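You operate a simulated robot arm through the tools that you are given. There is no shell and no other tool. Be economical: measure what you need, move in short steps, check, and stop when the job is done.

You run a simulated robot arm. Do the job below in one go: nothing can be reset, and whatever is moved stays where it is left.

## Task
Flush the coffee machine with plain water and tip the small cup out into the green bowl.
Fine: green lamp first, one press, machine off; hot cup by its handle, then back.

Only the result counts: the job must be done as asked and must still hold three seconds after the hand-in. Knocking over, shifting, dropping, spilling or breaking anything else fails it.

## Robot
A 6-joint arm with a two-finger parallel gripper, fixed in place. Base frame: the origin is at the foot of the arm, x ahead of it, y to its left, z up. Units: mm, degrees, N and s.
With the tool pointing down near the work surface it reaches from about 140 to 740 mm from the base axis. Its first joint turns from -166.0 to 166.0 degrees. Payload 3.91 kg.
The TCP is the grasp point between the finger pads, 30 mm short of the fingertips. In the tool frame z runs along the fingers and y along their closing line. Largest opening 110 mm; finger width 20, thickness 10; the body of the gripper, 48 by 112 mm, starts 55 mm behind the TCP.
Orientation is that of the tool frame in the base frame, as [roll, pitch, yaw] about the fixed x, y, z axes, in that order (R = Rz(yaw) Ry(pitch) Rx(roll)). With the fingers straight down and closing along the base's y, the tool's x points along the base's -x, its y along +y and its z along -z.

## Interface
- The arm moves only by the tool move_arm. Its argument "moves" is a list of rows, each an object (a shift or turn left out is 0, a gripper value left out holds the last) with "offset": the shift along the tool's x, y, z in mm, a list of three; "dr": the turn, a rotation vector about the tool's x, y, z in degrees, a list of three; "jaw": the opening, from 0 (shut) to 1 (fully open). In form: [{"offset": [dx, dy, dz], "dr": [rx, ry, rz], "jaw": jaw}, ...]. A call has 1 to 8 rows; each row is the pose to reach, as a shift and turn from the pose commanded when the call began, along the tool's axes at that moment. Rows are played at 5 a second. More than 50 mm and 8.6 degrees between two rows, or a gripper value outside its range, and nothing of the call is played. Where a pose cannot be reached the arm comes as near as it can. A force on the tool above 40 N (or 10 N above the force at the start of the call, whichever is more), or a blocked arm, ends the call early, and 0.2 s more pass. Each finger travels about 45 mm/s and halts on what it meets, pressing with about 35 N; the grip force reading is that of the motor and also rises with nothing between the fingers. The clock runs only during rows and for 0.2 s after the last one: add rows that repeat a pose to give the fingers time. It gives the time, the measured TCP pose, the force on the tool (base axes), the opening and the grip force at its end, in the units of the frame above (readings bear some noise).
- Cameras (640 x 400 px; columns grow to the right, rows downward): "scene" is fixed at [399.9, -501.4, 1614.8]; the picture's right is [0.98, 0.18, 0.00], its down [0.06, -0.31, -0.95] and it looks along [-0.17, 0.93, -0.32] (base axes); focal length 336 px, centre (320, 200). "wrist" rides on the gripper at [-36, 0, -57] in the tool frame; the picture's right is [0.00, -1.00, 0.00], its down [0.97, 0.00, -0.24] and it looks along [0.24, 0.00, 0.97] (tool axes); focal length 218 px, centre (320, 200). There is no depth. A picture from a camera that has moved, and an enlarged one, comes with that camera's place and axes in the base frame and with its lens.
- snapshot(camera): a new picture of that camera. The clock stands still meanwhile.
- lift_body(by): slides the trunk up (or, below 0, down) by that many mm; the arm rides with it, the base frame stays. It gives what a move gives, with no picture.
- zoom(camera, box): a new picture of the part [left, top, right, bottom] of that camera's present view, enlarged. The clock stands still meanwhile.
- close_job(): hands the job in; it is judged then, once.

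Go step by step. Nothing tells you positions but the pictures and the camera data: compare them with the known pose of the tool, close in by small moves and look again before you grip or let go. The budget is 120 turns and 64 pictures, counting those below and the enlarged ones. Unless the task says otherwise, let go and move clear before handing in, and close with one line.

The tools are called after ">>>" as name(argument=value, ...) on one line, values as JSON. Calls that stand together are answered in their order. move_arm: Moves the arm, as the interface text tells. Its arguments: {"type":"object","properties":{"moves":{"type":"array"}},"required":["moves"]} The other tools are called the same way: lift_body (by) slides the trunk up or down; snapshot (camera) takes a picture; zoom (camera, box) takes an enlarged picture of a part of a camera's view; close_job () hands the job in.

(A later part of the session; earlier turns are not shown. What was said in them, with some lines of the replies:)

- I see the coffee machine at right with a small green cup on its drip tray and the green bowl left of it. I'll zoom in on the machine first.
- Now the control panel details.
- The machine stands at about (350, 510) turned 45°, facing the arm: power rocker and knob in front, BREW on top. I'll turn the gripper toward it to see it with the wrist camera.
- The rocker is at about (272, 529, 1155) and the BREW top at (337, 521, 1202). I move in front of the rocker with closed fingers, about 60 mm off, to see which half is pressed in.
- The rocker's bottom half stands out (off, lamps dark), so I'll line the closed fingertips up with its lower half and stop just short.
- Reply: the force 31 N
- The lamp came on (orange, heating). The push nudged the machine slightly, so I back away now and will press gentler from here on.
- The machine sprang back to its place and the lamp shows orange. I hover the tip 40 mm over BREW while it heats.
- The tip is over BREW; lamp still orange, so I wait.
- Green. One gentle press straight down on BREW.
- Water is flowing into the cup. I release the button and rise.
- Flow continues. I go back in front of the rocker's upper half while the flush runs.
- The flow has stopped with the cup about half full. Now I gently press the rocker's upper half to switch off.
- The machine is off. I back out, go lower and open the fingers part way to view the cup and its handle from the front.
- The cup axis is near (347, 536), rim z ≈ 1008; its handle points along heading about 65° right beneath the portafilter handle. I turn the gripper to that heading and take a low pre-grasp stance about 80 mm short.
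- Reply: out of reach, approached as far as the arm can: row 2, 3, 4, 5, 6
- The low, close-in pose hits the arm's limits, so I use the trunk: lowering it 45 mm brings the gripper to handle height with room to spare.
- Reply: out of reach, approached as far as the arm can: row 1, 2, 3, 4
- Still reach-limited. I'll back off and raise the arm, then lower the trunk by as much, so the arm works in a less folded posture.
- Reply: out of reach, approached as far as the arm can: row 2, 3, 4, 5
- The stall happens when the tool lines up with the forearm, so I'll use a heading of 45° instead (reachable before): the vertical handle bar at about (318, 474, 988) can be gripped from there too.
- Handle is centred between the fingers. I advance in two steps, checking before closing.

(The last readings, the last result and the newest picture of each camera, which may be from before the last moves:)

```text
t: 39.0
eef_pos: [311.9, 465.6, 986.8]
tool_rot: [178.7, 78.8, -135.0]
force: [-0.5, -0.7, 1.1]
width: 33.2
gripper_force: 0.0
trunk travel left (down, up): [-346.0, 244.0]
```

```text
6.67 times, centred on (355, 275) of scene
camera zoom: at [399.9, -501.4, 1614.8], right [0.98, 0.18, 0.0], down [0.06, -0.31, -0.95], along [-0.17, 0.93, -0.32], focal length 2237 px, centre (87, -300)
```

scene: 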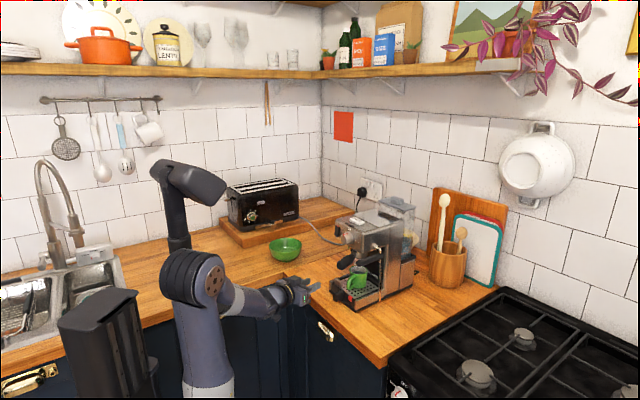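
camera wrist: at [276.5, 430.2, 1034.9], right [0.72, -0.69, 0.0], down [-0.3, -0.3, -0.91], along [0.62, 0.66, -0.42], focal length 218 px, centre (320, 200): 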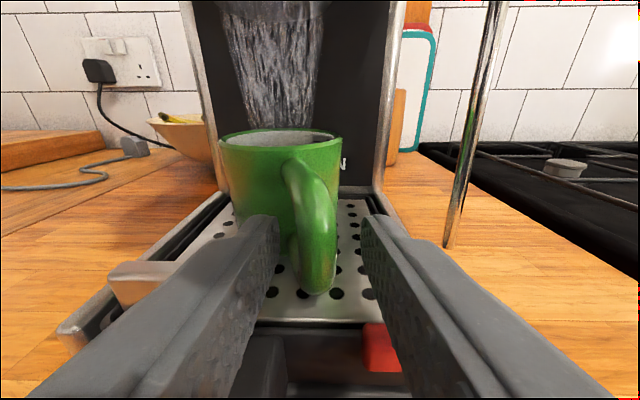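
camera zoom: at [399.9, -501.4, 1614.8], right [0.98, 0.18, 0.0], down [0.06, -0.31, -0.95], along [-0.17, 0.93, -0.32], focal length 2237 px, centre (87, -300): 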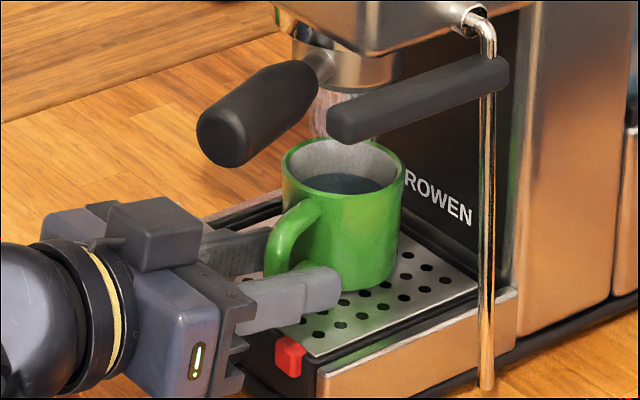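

>>> move_arm(moves=[{"offset": [-5, 1, -1]}, {"offset": [-5, 1, -1], "jaw": 0.2}, {"offset": [-5, 1, -1], "jaw": 0.1}, {"offset": [-5, 1, -1], "jaw": 0}, {"offset": [-5, 1, -1], "jaw": 0}, {"offset": [-5, 1, -1], "jaw": 0}])

>>> snapshot(camera="wrist")

```text
t: 40.4
eef_pos: [309.0, 465.9, 992.1]
tool_rot: [178.6, 78.9, -135.0]
force: [-0.1, -0.1, 0.7]
width: 12.2
gripper_force: 35.1
trunk travel left (down, up): [-346.0, 244.0]
```

```text
20 pictures are left
camera wrist: at [275.3, 430.8, 1040.1], right [0.72, -0.69, 0.0], down [-0.3, -0.3, -0.91], along [0.62, 0.66, -0.42], focal length 218 px, centre (320, 200)
```

wrist: 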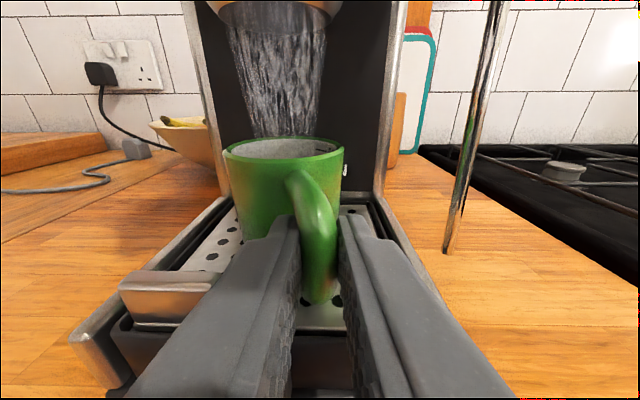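

Handle gripped (12 mm). Gentle lift of 22 mm.

>>> move_arm(moves=[{"offset": [-3, 0, -0.6], "jaw": 0}, {"offset": [-7, 0, -1.4]}, {"offset": [-12, 0, -2.4]}, {"offset": [-17, 0, -3.4]}, {"offset": [-21.6, 0, -4.3]}, {"offset": [-21.6, 0, -4.3]}])

>>> zoom(camera="scene", box=[320, 235, 400, 305])

```text
t: 41.8
eef_pos: [308.6, 466.6, 1014.7]
tool_rot: [178.7, 78.7, -135.1]
force: [0.5, 0.1, -2.4]
width: 12.3
gripper_force: 35.0
trunk travel left (down, up): [-346.0, 244.0]
```

```text
5.71 times, centred on (360, 270) of scene
camera zoom: at [399.9, -501.4, 1614.8], right [0.98, 0.18, 0.0], down [0.06, -0.31, -0.95], along [-0.17, 0.93, -0.32], focal length 1918 px, centre (91, -200)
```

zoom: 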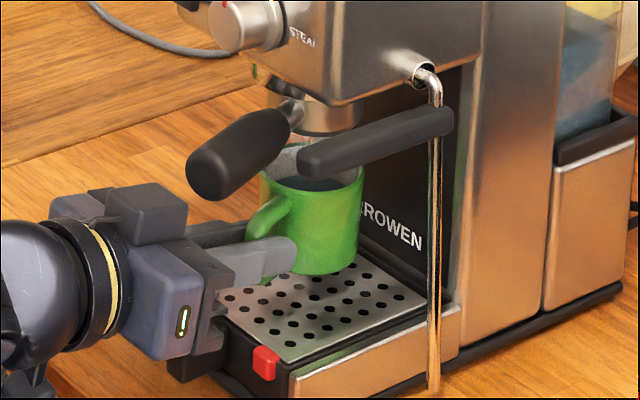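

The cup is up and level. I withdraw backward with a slight drift to the right, clear of the tray's tab and the portafilter.

>>> move_arm(moves=[{"offset": [1.9, -8, -9.8]}, {"offset": [3.9, -17, -19.6]}, {"offset": [5.8, -25, -29.4]}, {"offset": [8, -28, -42]}, {"offset": [11, -30, -57]}, {"offset": [14, -30, -72]}, {"offset": [17, -30, -88]}, {"offset": [20, -30, -103]}])

>>> snapshot(camera="scene")

```text
t: 43.6
eef_pos: [257.7, 371.0, 1015.0]
tool_rot: [178.7, 78.8, -135.0]
force: [-0.5, 0.8, -2.0]
width: 12.2
gripper_force: 35.0
trunk travel left (down, up): [-346.0, 244.0]
```

```text
18 pictures are left
```

scene: 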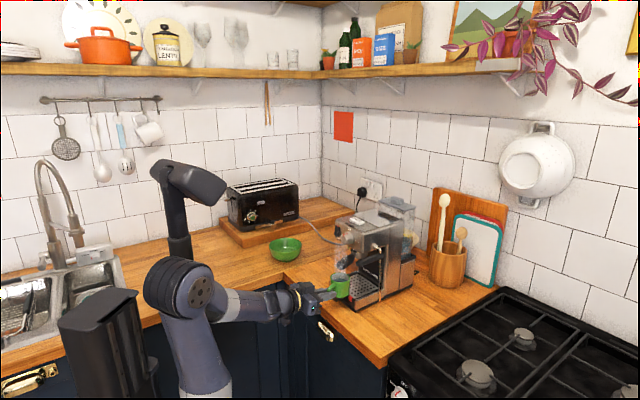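

The cup is out in front. I now carry it left, away from the machine, slowly.

>>> move_arm(moves=[{"offset": [1, 9, -5]}, {"offset": [2.5, 21, -11]}, {"offset": [4, 35, -18]}, {"offset": [5.5, 49, -26]}, {"offset": [7, 63, -34]}, {"offset": [9, 77, -41]}, {"offset": [10.5, 89, -47]}, {"offset": [11.5, 97.8, -52]}])

```text
t: 45.4
eef_pos: [148.5, 398.3, 1014.4]
tool_rot: [178.9, 78.9, -134.9]
force: [-0.8, -0.8, -2.6]
width: 12.0
gripper_force: 35.3
trunk travel left (down, up): [-346.0, 244.0]
```

>>> move_arm(moves=[{"offset": [-4, 11, 4], "dr": [-1, 0, -0.2]}, {"offset": [-9, 28, 9], "dr": [-2.4, 0, -0.5]}, {"offset": [-15, 47, 15], "dr": [-4.1, 0, -0.8]}, {"offset": [-21, 66, 21.5], "dr": [-5.8, 0, -1.1]}, {"offset": [-27, 86, 28], "dr": [-7.5, 0, -1.5]}, {"offset": [-34, 106, 34.5], "dr": [-9.2, 0, -1.8]}, {"offset": [-40, 124, 40.5], "dr": [-10.8, 0, -2.1]}, {"offset": [-44, 136.8, 44.4], "dr": [-11.8, 0, -2.3]}])

>>> snapshot(camera="wrist")

>>> snapshot(camera="scene")

```text
t: 47.2
eef_pos: [85.8, 531.3, 1049.0]
tool_rot: [178.7, 78.9, -123.0]
force: [-0.6, -0.5, -2.2]
width: 12.2
gripper_force: 35.1
trunk travel left (down, up): [-346.0, 244.0]
```

```text
17 pictures are left
camera wrist: at [60.8, 489.2, 1096.4], right [0.85, -0.53, 0.0], down [-0.23, -0.36, -0.91], along [0.47, 0.77, -0.42], focal length 218 px, centre (320, 200)
```

wrist: 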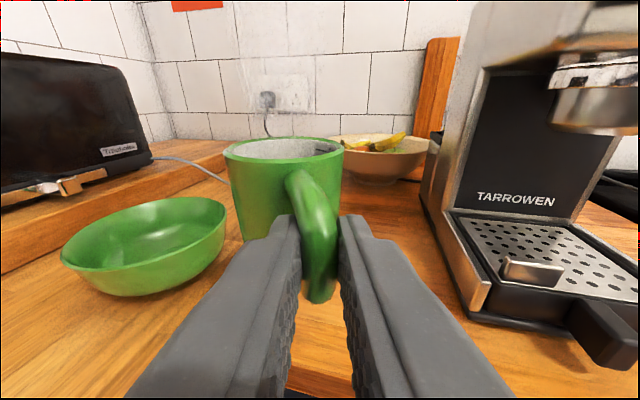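

```text
16 pictures are left
```

scene: 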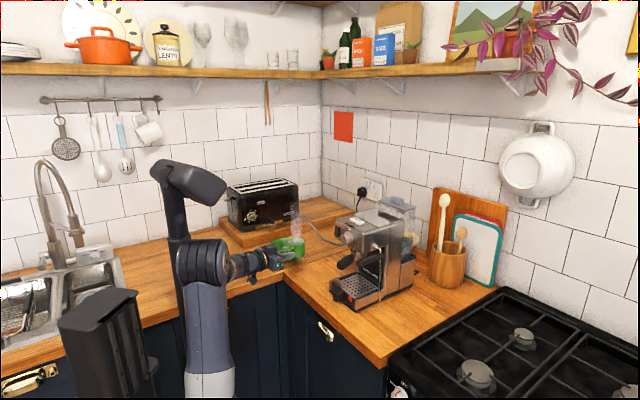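

The bowl's rim centre is near (6, 769, 957). I carry the cup on, to stand over the bowl's right half with heading 68°.

>>> move_arm(moves=[{"offset": [-1, 11, 7], "dr": [-0.8, 0, -0.1]}, {"offset": [-3, 32, 19], "dr": [-2.3, 0, -0.4]}, {"offset": [-5.5, 54, 33], "dr": [-3.9, 0, -0.7]}, {"offset": [-8, 77, 47], "dr": [-5.5, 0, -1.1]}, {"offset": [-10.5, 100, 61], "dr": [-7.2, 0, -1.4]}, {"offset": [-13, 122, 75], "dr": [-8.8, 0, -1.7]}, {"offset": [-14.7, 141, 86], "dr": [-10.1, 0, -2]}, {"offset": [-15.4, 151.4, 92.4], "dr": [-10.8, 0, -2.1]}])

>>> snapshot(camera="wrist")

>>> zoom(camera="scene", box=[235, 200, 335, 290])

```text
t: 49.0
eef_pos: [6.8, 693.2, 1048.4]
tool_rot: [178.5, 78.9, -112.2]
force: [0.1, -0.1, -3.2]
width: 12.2
gripper_force: 35.2
trunk travel left (down, up): [-346.0, 244.0]
```

```text
15 pictures are left
camera wrist: at [-10.2, 647.2, 1094.9], right [0.94, -0.35, -0.01], down [-0.15, -0.39, -0.91], along [0.32, 0.85, -0.42], focal length 218 px, centre (320, 200)
```

wrist: 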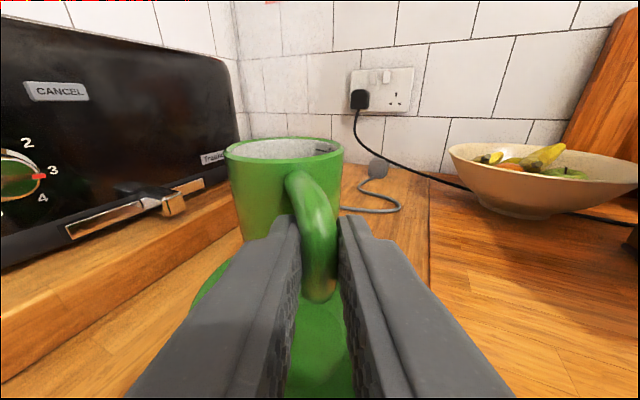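

```text
4.44 times, centred on (285, 245) of scene
camera zoom: at [399.9, -501.4, 1614.8], right [0.98, 0.18, 0.0], down [0.06, -0.31, -0.95], along [-0.17, 0.93, -0.32], focal length 1491 px, centre (476, 0)
```

zoom: 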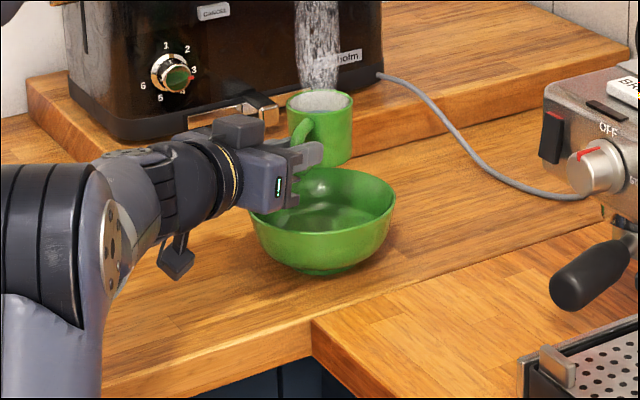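

The cup hangs over the bowl. I start tipping to the left, in a first stage to about 48°, watching for limits.

>>> move_arm(moves=[{"dr": [0, 0, -6]}, {"dr": [0, 0, -12]}, {"dr": [0, 0, -18]}, {"dr": [0, 0, -24]}, {"dr": [0, 0, -30]}, {"dr": [0, 0, -36]}, {"dr": [0, 0, -42]}, {"dr": [0, 0, -47]}])

>>> zoom(camera="scene", box=[235, 200, 335, 290])

```text
t: 50.8
eef_pos: [7.3, 690.4, 1048.2]
tool_rot: [-105.0, 42.1, -30.8]
force: [-1.1, -0.2, -2.6]
width: 12.2
gripper_force: 35.1
trunk travel left (down, up): [-346.0, 244.0]
```

```text
4.44 times, centred on (285, 245) of scene
camera zoom: at [399.9, -501.4, 1614.8], right [0.98, 0.18, 0.0], down [0.06, -0.31, -0.95], along [-0.17, 0.93, -0.32], focal length 1491 px, centre (476, 0)
```

zoom: 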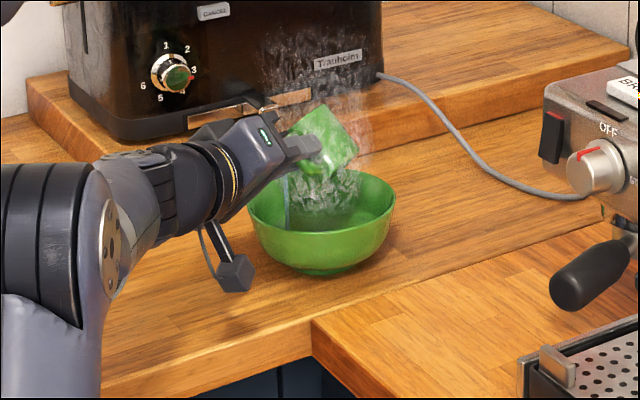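

Water is pouring into the bowl, well inside. Continue tipping.

>>> move_arm(moves=[{"dr": [0, 0, 0]}, {"dr": [0, 0, -5]}, {"dr": [0, 0, -11]}, {"dr": [0, 0, -17]}, {"dr": [0, 0, -23]}, {"dr": [0, 0, -29]}, {"dr": [0, 0, -35]}, {"dr": [0, 0, -42]}])

>>> zoom(camera="scene", box=[235, 200, 335, 290])

```text
t: 52.6
eef_pos: [7.6, 691.8, 1047.2]
tool_rot: [-101.1, 1.1, -20.9]
force: [0.2, -1.0, -3.1]
width: 12.5
gripper_force: 35.7
trunk travel left (down, up): [-346.0, 244.0]
```

```text
4.44 times, centred on (285, 245) of scene
camera zoom: at [399.9, -501.4, 1614.8], right [0.98, 0.18, 0.0], down [0.06, -0.31, -0.95], along [-0.17, 0.93, -0.32], focal length 1491 px, centre (476, 0)
```

zoom: 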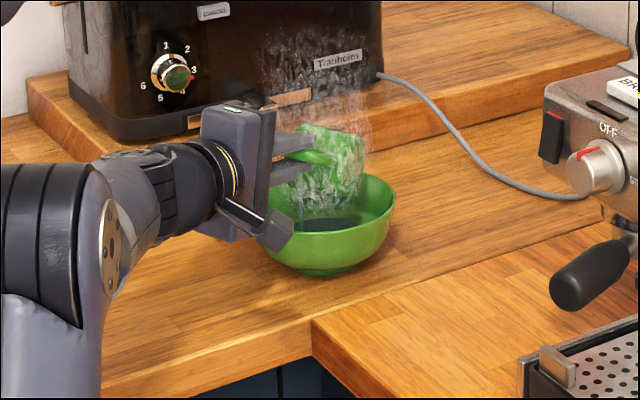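

>>> move_arm(moves=[{"dr": [0, 0, -6]}, {"dr": [0, 0, -12]}, {"dr": [0, 0, -18]}, {"dr": [0, 0, -24]}, {"dr": [0, 0, -30]}, {"dr": [0, 0, -36]}, {"dr": [0, 0, -42]}, {"dr": [0, 0, -42]}])

>>> move_arm(moves=[{}, {}, {}, {}, {}, {}, {}, {}])

>>> zoom(camera="scene", box=[235, 200, 335, 290])

```text
t: 54.4
eef_pos: [7.5, 691.4, 1046.8]
tool_rot: [-104.5, -39.8, -11.2]
force: [-0.5, 0.6, -2.3]
width: 12.4
gripper_force: 34.9
trunk travel left (down, up): [-346.0, 244.0]
```

```text
t: 56.2
eef_pos: [8.5, 690.4, 1046.9]
tool_rot: [-104.5, -39.8, -11.2]
force: [0.5, -0.8, -2.6]
width: 12.3
gripper_force: 35.3
trunk travel left (down, up): [-346.0, 244.0]
```

```text
4.44 times, centred on (285, 245) of scene
camera zoom: at [399.9, -501.4, 1614.8], right [0.98, 0.18, 0.0], down [0.06, -0.31, -0.95], along [-0.17, 0.93, -0.32], focal length 1491 px, centre (476, 0)
```

zoom: 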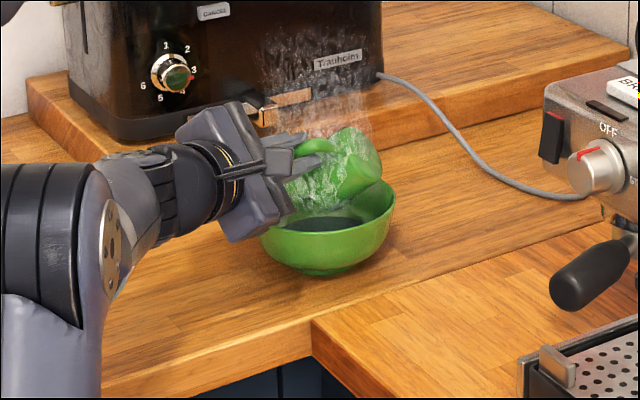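

The cup is drained into the bowl. I roll it back upright.

>>> move_arm(moves=[{"dr": [0, 0, 8]}, {"dr": [0, 0, 16]}, {"dr": [0, 0, 24]}, {"dr": [0, 0, 32]}, {"dr": [0, 0, 40]}, {"dr": [0, 0, 48]}, {"dr": [0, 0, 56]}, {"dr": [0, 0, 64]}])

>>> move_arm(moves=[{"dr": [0, 0, 8.4]}, {"dr": [0, 0, 16.8]}, {"dr": [0, 0, 25.2]}, {"dr": [0, 0, 33.6]}, {"dr": [0, 0, 42]}, {"dr": [0, 0, 50.4]}, {"dr": [0, 0, 58.8]}, {"dr": [0, 0, 67]}])

>>> snapshot(camera="wrist")

>>> zoom(camera="scene", box=[235, 200, 335, 290])

```text
t: 58.0
eef_pos: [7.3, 690.1, 1047.7]
tool_rot: [-102.0, 23.0, -25.4]
force: [-0.2, 0.5, -2.9]
width: 12.1
gripper_force: 35.2
trunk travel left (down, up): [-346.0, 244.0]
```

```text
t: 59.8
eef_pos: [8.5, 690.2, 1046.9]
tool_rot: [177.7, 78.8, -112.9]
force: [-0.1, 0.2, -3.4]
width: 12.0
gripper_force: 34.8
trunk travel left (down, up): [-346.0, 244.0]
```

```text
10 pictures are left
camera wrist: at [-9.3, 644.8, 1094.2], right [0.94, -0.35, -0.01], down [-0.16, -0.39, -0.91], along [0.32, 0.85, -0.42], focal length 218 px, centre (320, 200)
```

wrist: 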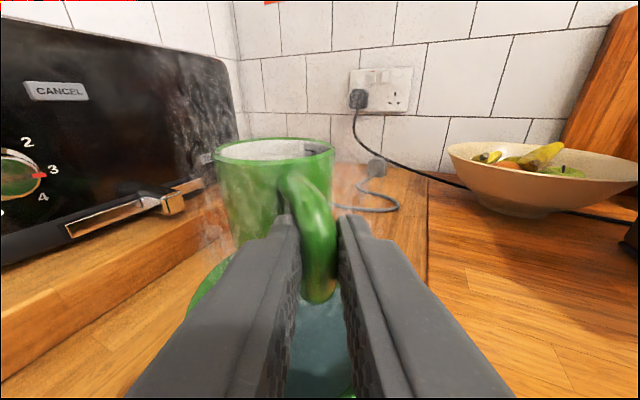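

```text
4.44 times, centred on (285, 245) of scene
camera zoom: at [399.9, -501.4, 1614.8], right [0.98, 0.18, 0.0], down [0.06, -0.31, -0.95], along [-0.17, 0.93, -0.32], focal length 1491 px, centre (476, 0)
```

zoom: 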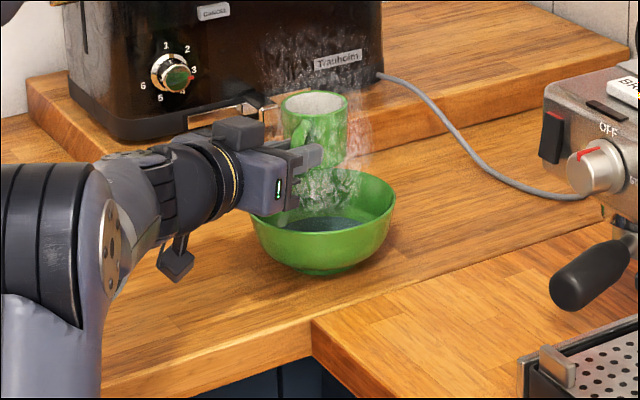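

The cup is empty and upright. I carry it back along the same path.

>>> move_arm(moves=[{"offset": [1.5, -9, -9], "dr": [0.8, 0, 0.3]}, {"offset": [4.5, -28, -26], "dr": [2.4, 0, 1]}, {"offset": [7.5, -48, -44], "dr": [4, 0, 1.7]}, {"offset": [10.5, -68, -63], "dr": [5.7, 0, 2.4]}, {"offset": [13.5, -88, -82], "dr": [7.4, 0, 3.1]}, {"offset": [16, -106, -99], "dr": [8.9, 0, 3.8]}, {"offset": [18.5, -121, -113], "dr": [10.2, 0, 4.3]}, {"offset": [19.7, -128.4, -119.5], "dr": [10.8, 0, 4.6]}])

```text
t: 61.6
eef_pos: [85.2, 531.3, 1049.3]
tool_rot: [166.5, 78.4, -135.6]
force: [-0.6, -0.2, -2.4]
width: 12.3
gripper_force: 35.2
trunk travel left (down, up): [-346.0, 244.0]
```

>>> move_arm(moves=[{"offset": [3, -10, -5.5], "dr": [1, 0, 0.2]}, {"offset": [9, -27, -15], "dr": [2.5, -0.1, 0.5]}, {"offset": [15, -46, -26], "dr": [4.3, -0.2, 0.8]}, {"offset": [21.5, -66, -37], "dr": [6.1, -0.2, 1.2]}, {"offset": [28, -85, -48], "dr": [7.9, -0.3, 1.5]}, {"offset": [34, -103, -58], "dr": [9.6, -0.4, 1.9]}, {"offset": [39, -118, -66], "dr": [11, -0.5, 2.1]}, {"offset": [41.7, -126.3, -70.9], "dr": [11.8, -0.5, 2.3]}])

>>> snapshot(camera="wrist")

```text
t: 63.4
eef_pos: [150.9, 399.0, 1015.8]
tool_rot: [166.9, 78.3, -147.1]
force: [-0.4, -0.6, -2.6]
width: 12.4
gripper_force: 35.0
trunk travel left (down, up): [-346.0, 244.0]
```

```text
8 pictures are left
camera wrist: at [117.8, 363.1, 1064.0], right [0.72, -0.7, -0.05], down [-0.33, -0.28, -0.9], along [0.62, 0.66, -0.43], focal length 218 px, centre (320, 200)
```

wrist: 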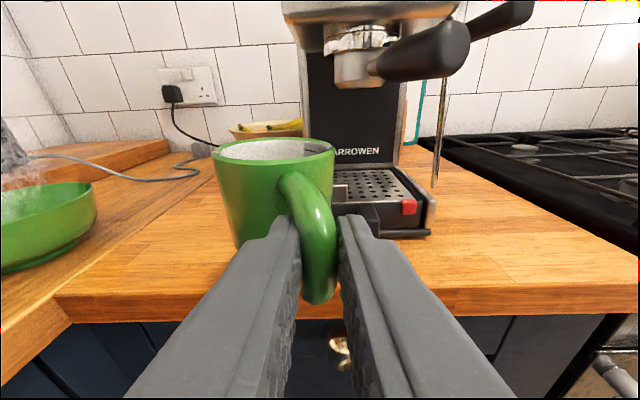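

The cup rim is level; it sits about 5 mm further left in the grip, which I'll compensate. Back to the spot in front of the machine.

>>> move_arm(moves=[{"offset": [-1, -8, 4]}, {"offset": [-3, -20, 10]}, {"offset": [-5, -35, 18]}, {"offset": [-7.5, -51, 26]}, {"offset": [-10, -67, 34]}, {"offset": [-12.3, -82, 42.5]}, {"offset": [-14.2, -95, 49]}, {"offset": [-15.3, -102.3, 52.9]}])

```text
t: 65.2
eef_pos: [261.5, 367.5, 1016.9]
tool_rot: [166.9, 78.3, -147.0]
force: [-0.7, 0.5, -3.4]
width: 12.1
gripper_force: 35.2
trunk travel left (down, up): [-346.0, 244.0]
```

>>> move_arm(moves=[{"offset": [-3, 0, 14.7]}, {"offset": [-6, 0, 29.3]}, {"offset": [-9, 0, 44]}, {"offset": [-12, 0, 58.7]}, {"offset": [-14.7, 3, 72.4]}, {"offset": [-16.3, 12, 82.2]}, {"offset": [-17.9, 21, 91.9]}, {"offset": [-19.3, 29.5, 101]}])

>>> zoom(camera="scene", box=[320, 235, 400, 305])

```text
t: 67.0
eef_pos: [312.8, 462.7, 1019.0]
tool_rot: [166.9, 78.3, -147.1]
force: [0.1, -0.2, -3.3]
width: 12.5
gripper_force: 35.1
trunk travel left (down, up): [-346.0, 244.0]
```

```text
5.71 times, centred on (360, 270) of scene
camera zoom: at [399.9, -501.4, 1614.8], right [0.98, 0.18, 0.0], down [0.06, -0.31, -0.95], along [-0.17, 0.93, -0.32], focal length 1918 px, centre (91, -200)
```

zoom: 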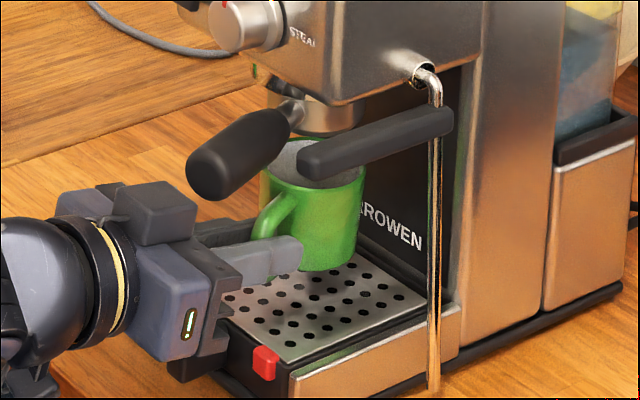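

Cup is back over its spot. I lower it gently.

>>> move_arm(moves=[{"offset": [5.9, -0.3, 1.2]}, {"offset": [11.7, -0.6, 2.4]}, {"offset": [17.6, -0.9, 3.6]}, {"offset": [21.5, -1.1, 4.4]}, {"offset": [23, -1.2, 4.7]}])

```text
t: 68.2
eef_pos: [311.5, 461.8, 993.6]
tool_rot: [166.9, 78.2, -147.1]
force: [0.7, -0.1, -1.5]
width: 12.1
gripper_force: 35.1
trunk travel left (down, up): [-346.0, 244.0]
```

>>> move_arm(moves=[{"offset": [0.7, 0, 0.1]}, {"offset": [1.4, 0, 0.3]}, {"offset": [1.4, 0, 0.3]}])

>>> zoom(camera="scene", box=[320, 245, 390, 305])

```text
t: 69.0
eef_pos: [312.3, 460.6, 992.7]
tool_rot: [166.6, 78.5, -147.5]
force: [1.8, 1.7, 6.8]
width: 11.9
gripper_force: 34.7
trunk travel left (down, up): [-346.0, 244.0]
```

```text
6.67 times, centred on (355, 275) of scene
camera zoom: at [399.9, -501.4, 1614.8], right [0.98, 0.18, 0.0], down [0.06, -0.31, -0.95], along [-0.17, 0.93, -0.32], focal length 2237 px, centre (87, -300)
```

zoom: 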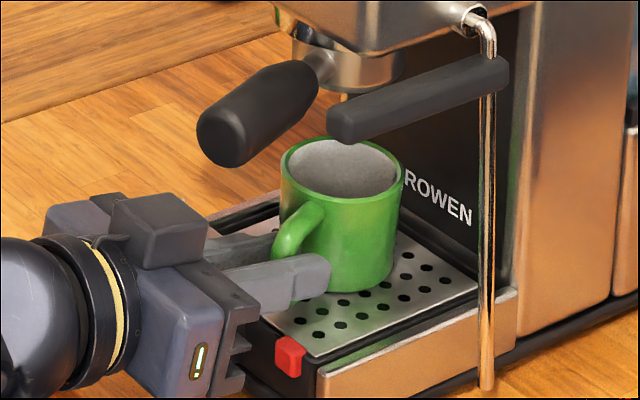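

The cup stands on the tray at its original spot. I ease off slightly and open the fingers.

>>> move_arm(moves=[{"offset": [-0.8, 0, -0.2]}, {"offset": [-0.8, 0, -0.2], "jaw": 0.15}, {"offset": [-0.8, 0, -0.2], "jaw": 0.22}, {"offset": [-0.8, 0, -0.2], "jaw": 0.3}, {"offset": [-0.8, 0, -0.2], "jaw": 0.3}])

>>> snapshot(camera="wrist")

```text
t: 70.2
eef_pos: [312.8, 462.2, 992.7]
tool_rot: [167.0, 78.3, -147.0]
force: [0.8, -0.8, -0.4]
width: 33.2
gripper_force: 0.1
trunk travel left (down, up): [-346.0, 244.0]
```

```text
5 pictures are left
camera wrist: at [279.6, 425.2, 1040.4], right [0.72, -0.7, -0.05], down [-0.33, -0.28, -0.9], along [0.62, 0.66, -0.43], focal length 218 px, centre (320, 200)
```

wrist: 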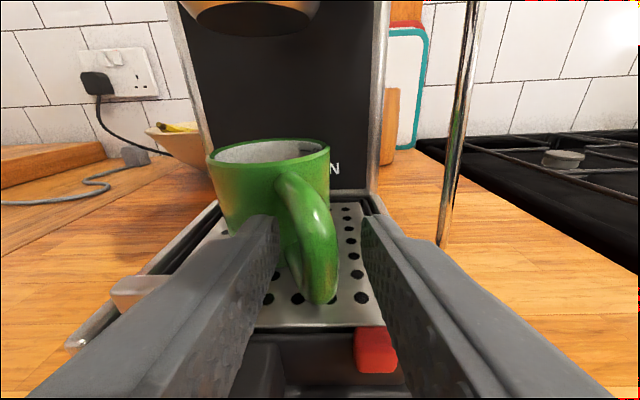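

The handle is free. I back straight out.

>>> move_arm(moves=[{"offset": [2, 0, -10]}, {"offset": [4.5, 0, -22]}, {"offset": [7, 0, -36]}, {"offset": [11, 0, -55]}, {"offset": [15, 0, -75]}, {"offset": [19, 0, -95]}, {"offset": [23, 0, -115]}, {"offset": [23, 0, -115]}])

>>> snapshot(camera="scene")

>>> zoom(camera="scene", box=[320, 200, 420, 310])

```text
t: 72.0
eef_pos: [230.4, 376.3, 994.1]
tool_rot: [166.9, 78.3, -147.1]
force: [0.1, 0.2, 0.4]
width: 33.0
gripper_force: 0.0
trunk travel left (down, up): [-346.0, 244.0]
```

```text
4 pictures are left
```

scene: 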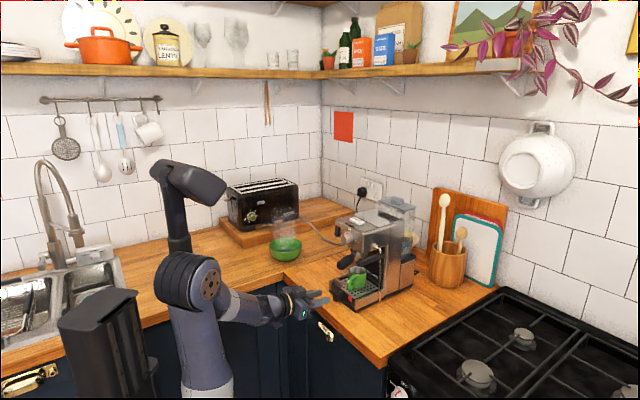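

```text
3.64 times, centred on (370, 255) of scene
camera zoom: at [399.9, -501.4, 1614.8], right [0.98, 0.18, 0.0], down [0.06, -0.31, -0.95], along [-0.17, 0.93, -0.32], focal length 1220 px, centre (138, 0)
```

zoom: 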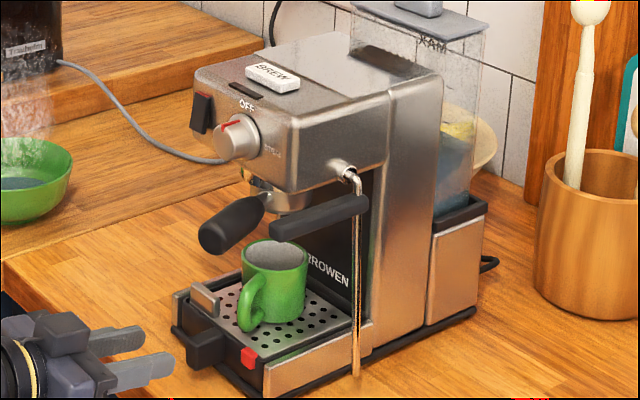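

The machine is off with its lamp dark. The empty cup stands back on the tray, the water is in the green bowl, and the arm is clear, so I hand in.

>>> close_job()

```text
The job is handed in.
```

I flushed the machine with one BREW press on the green lamp and switched it off. I emptied the hot cup into the green bowl by its handle, set it back on the tray, and handed the job in. The first press on the power switch nudged the machine a few millimetres, but it sprang back to its place.
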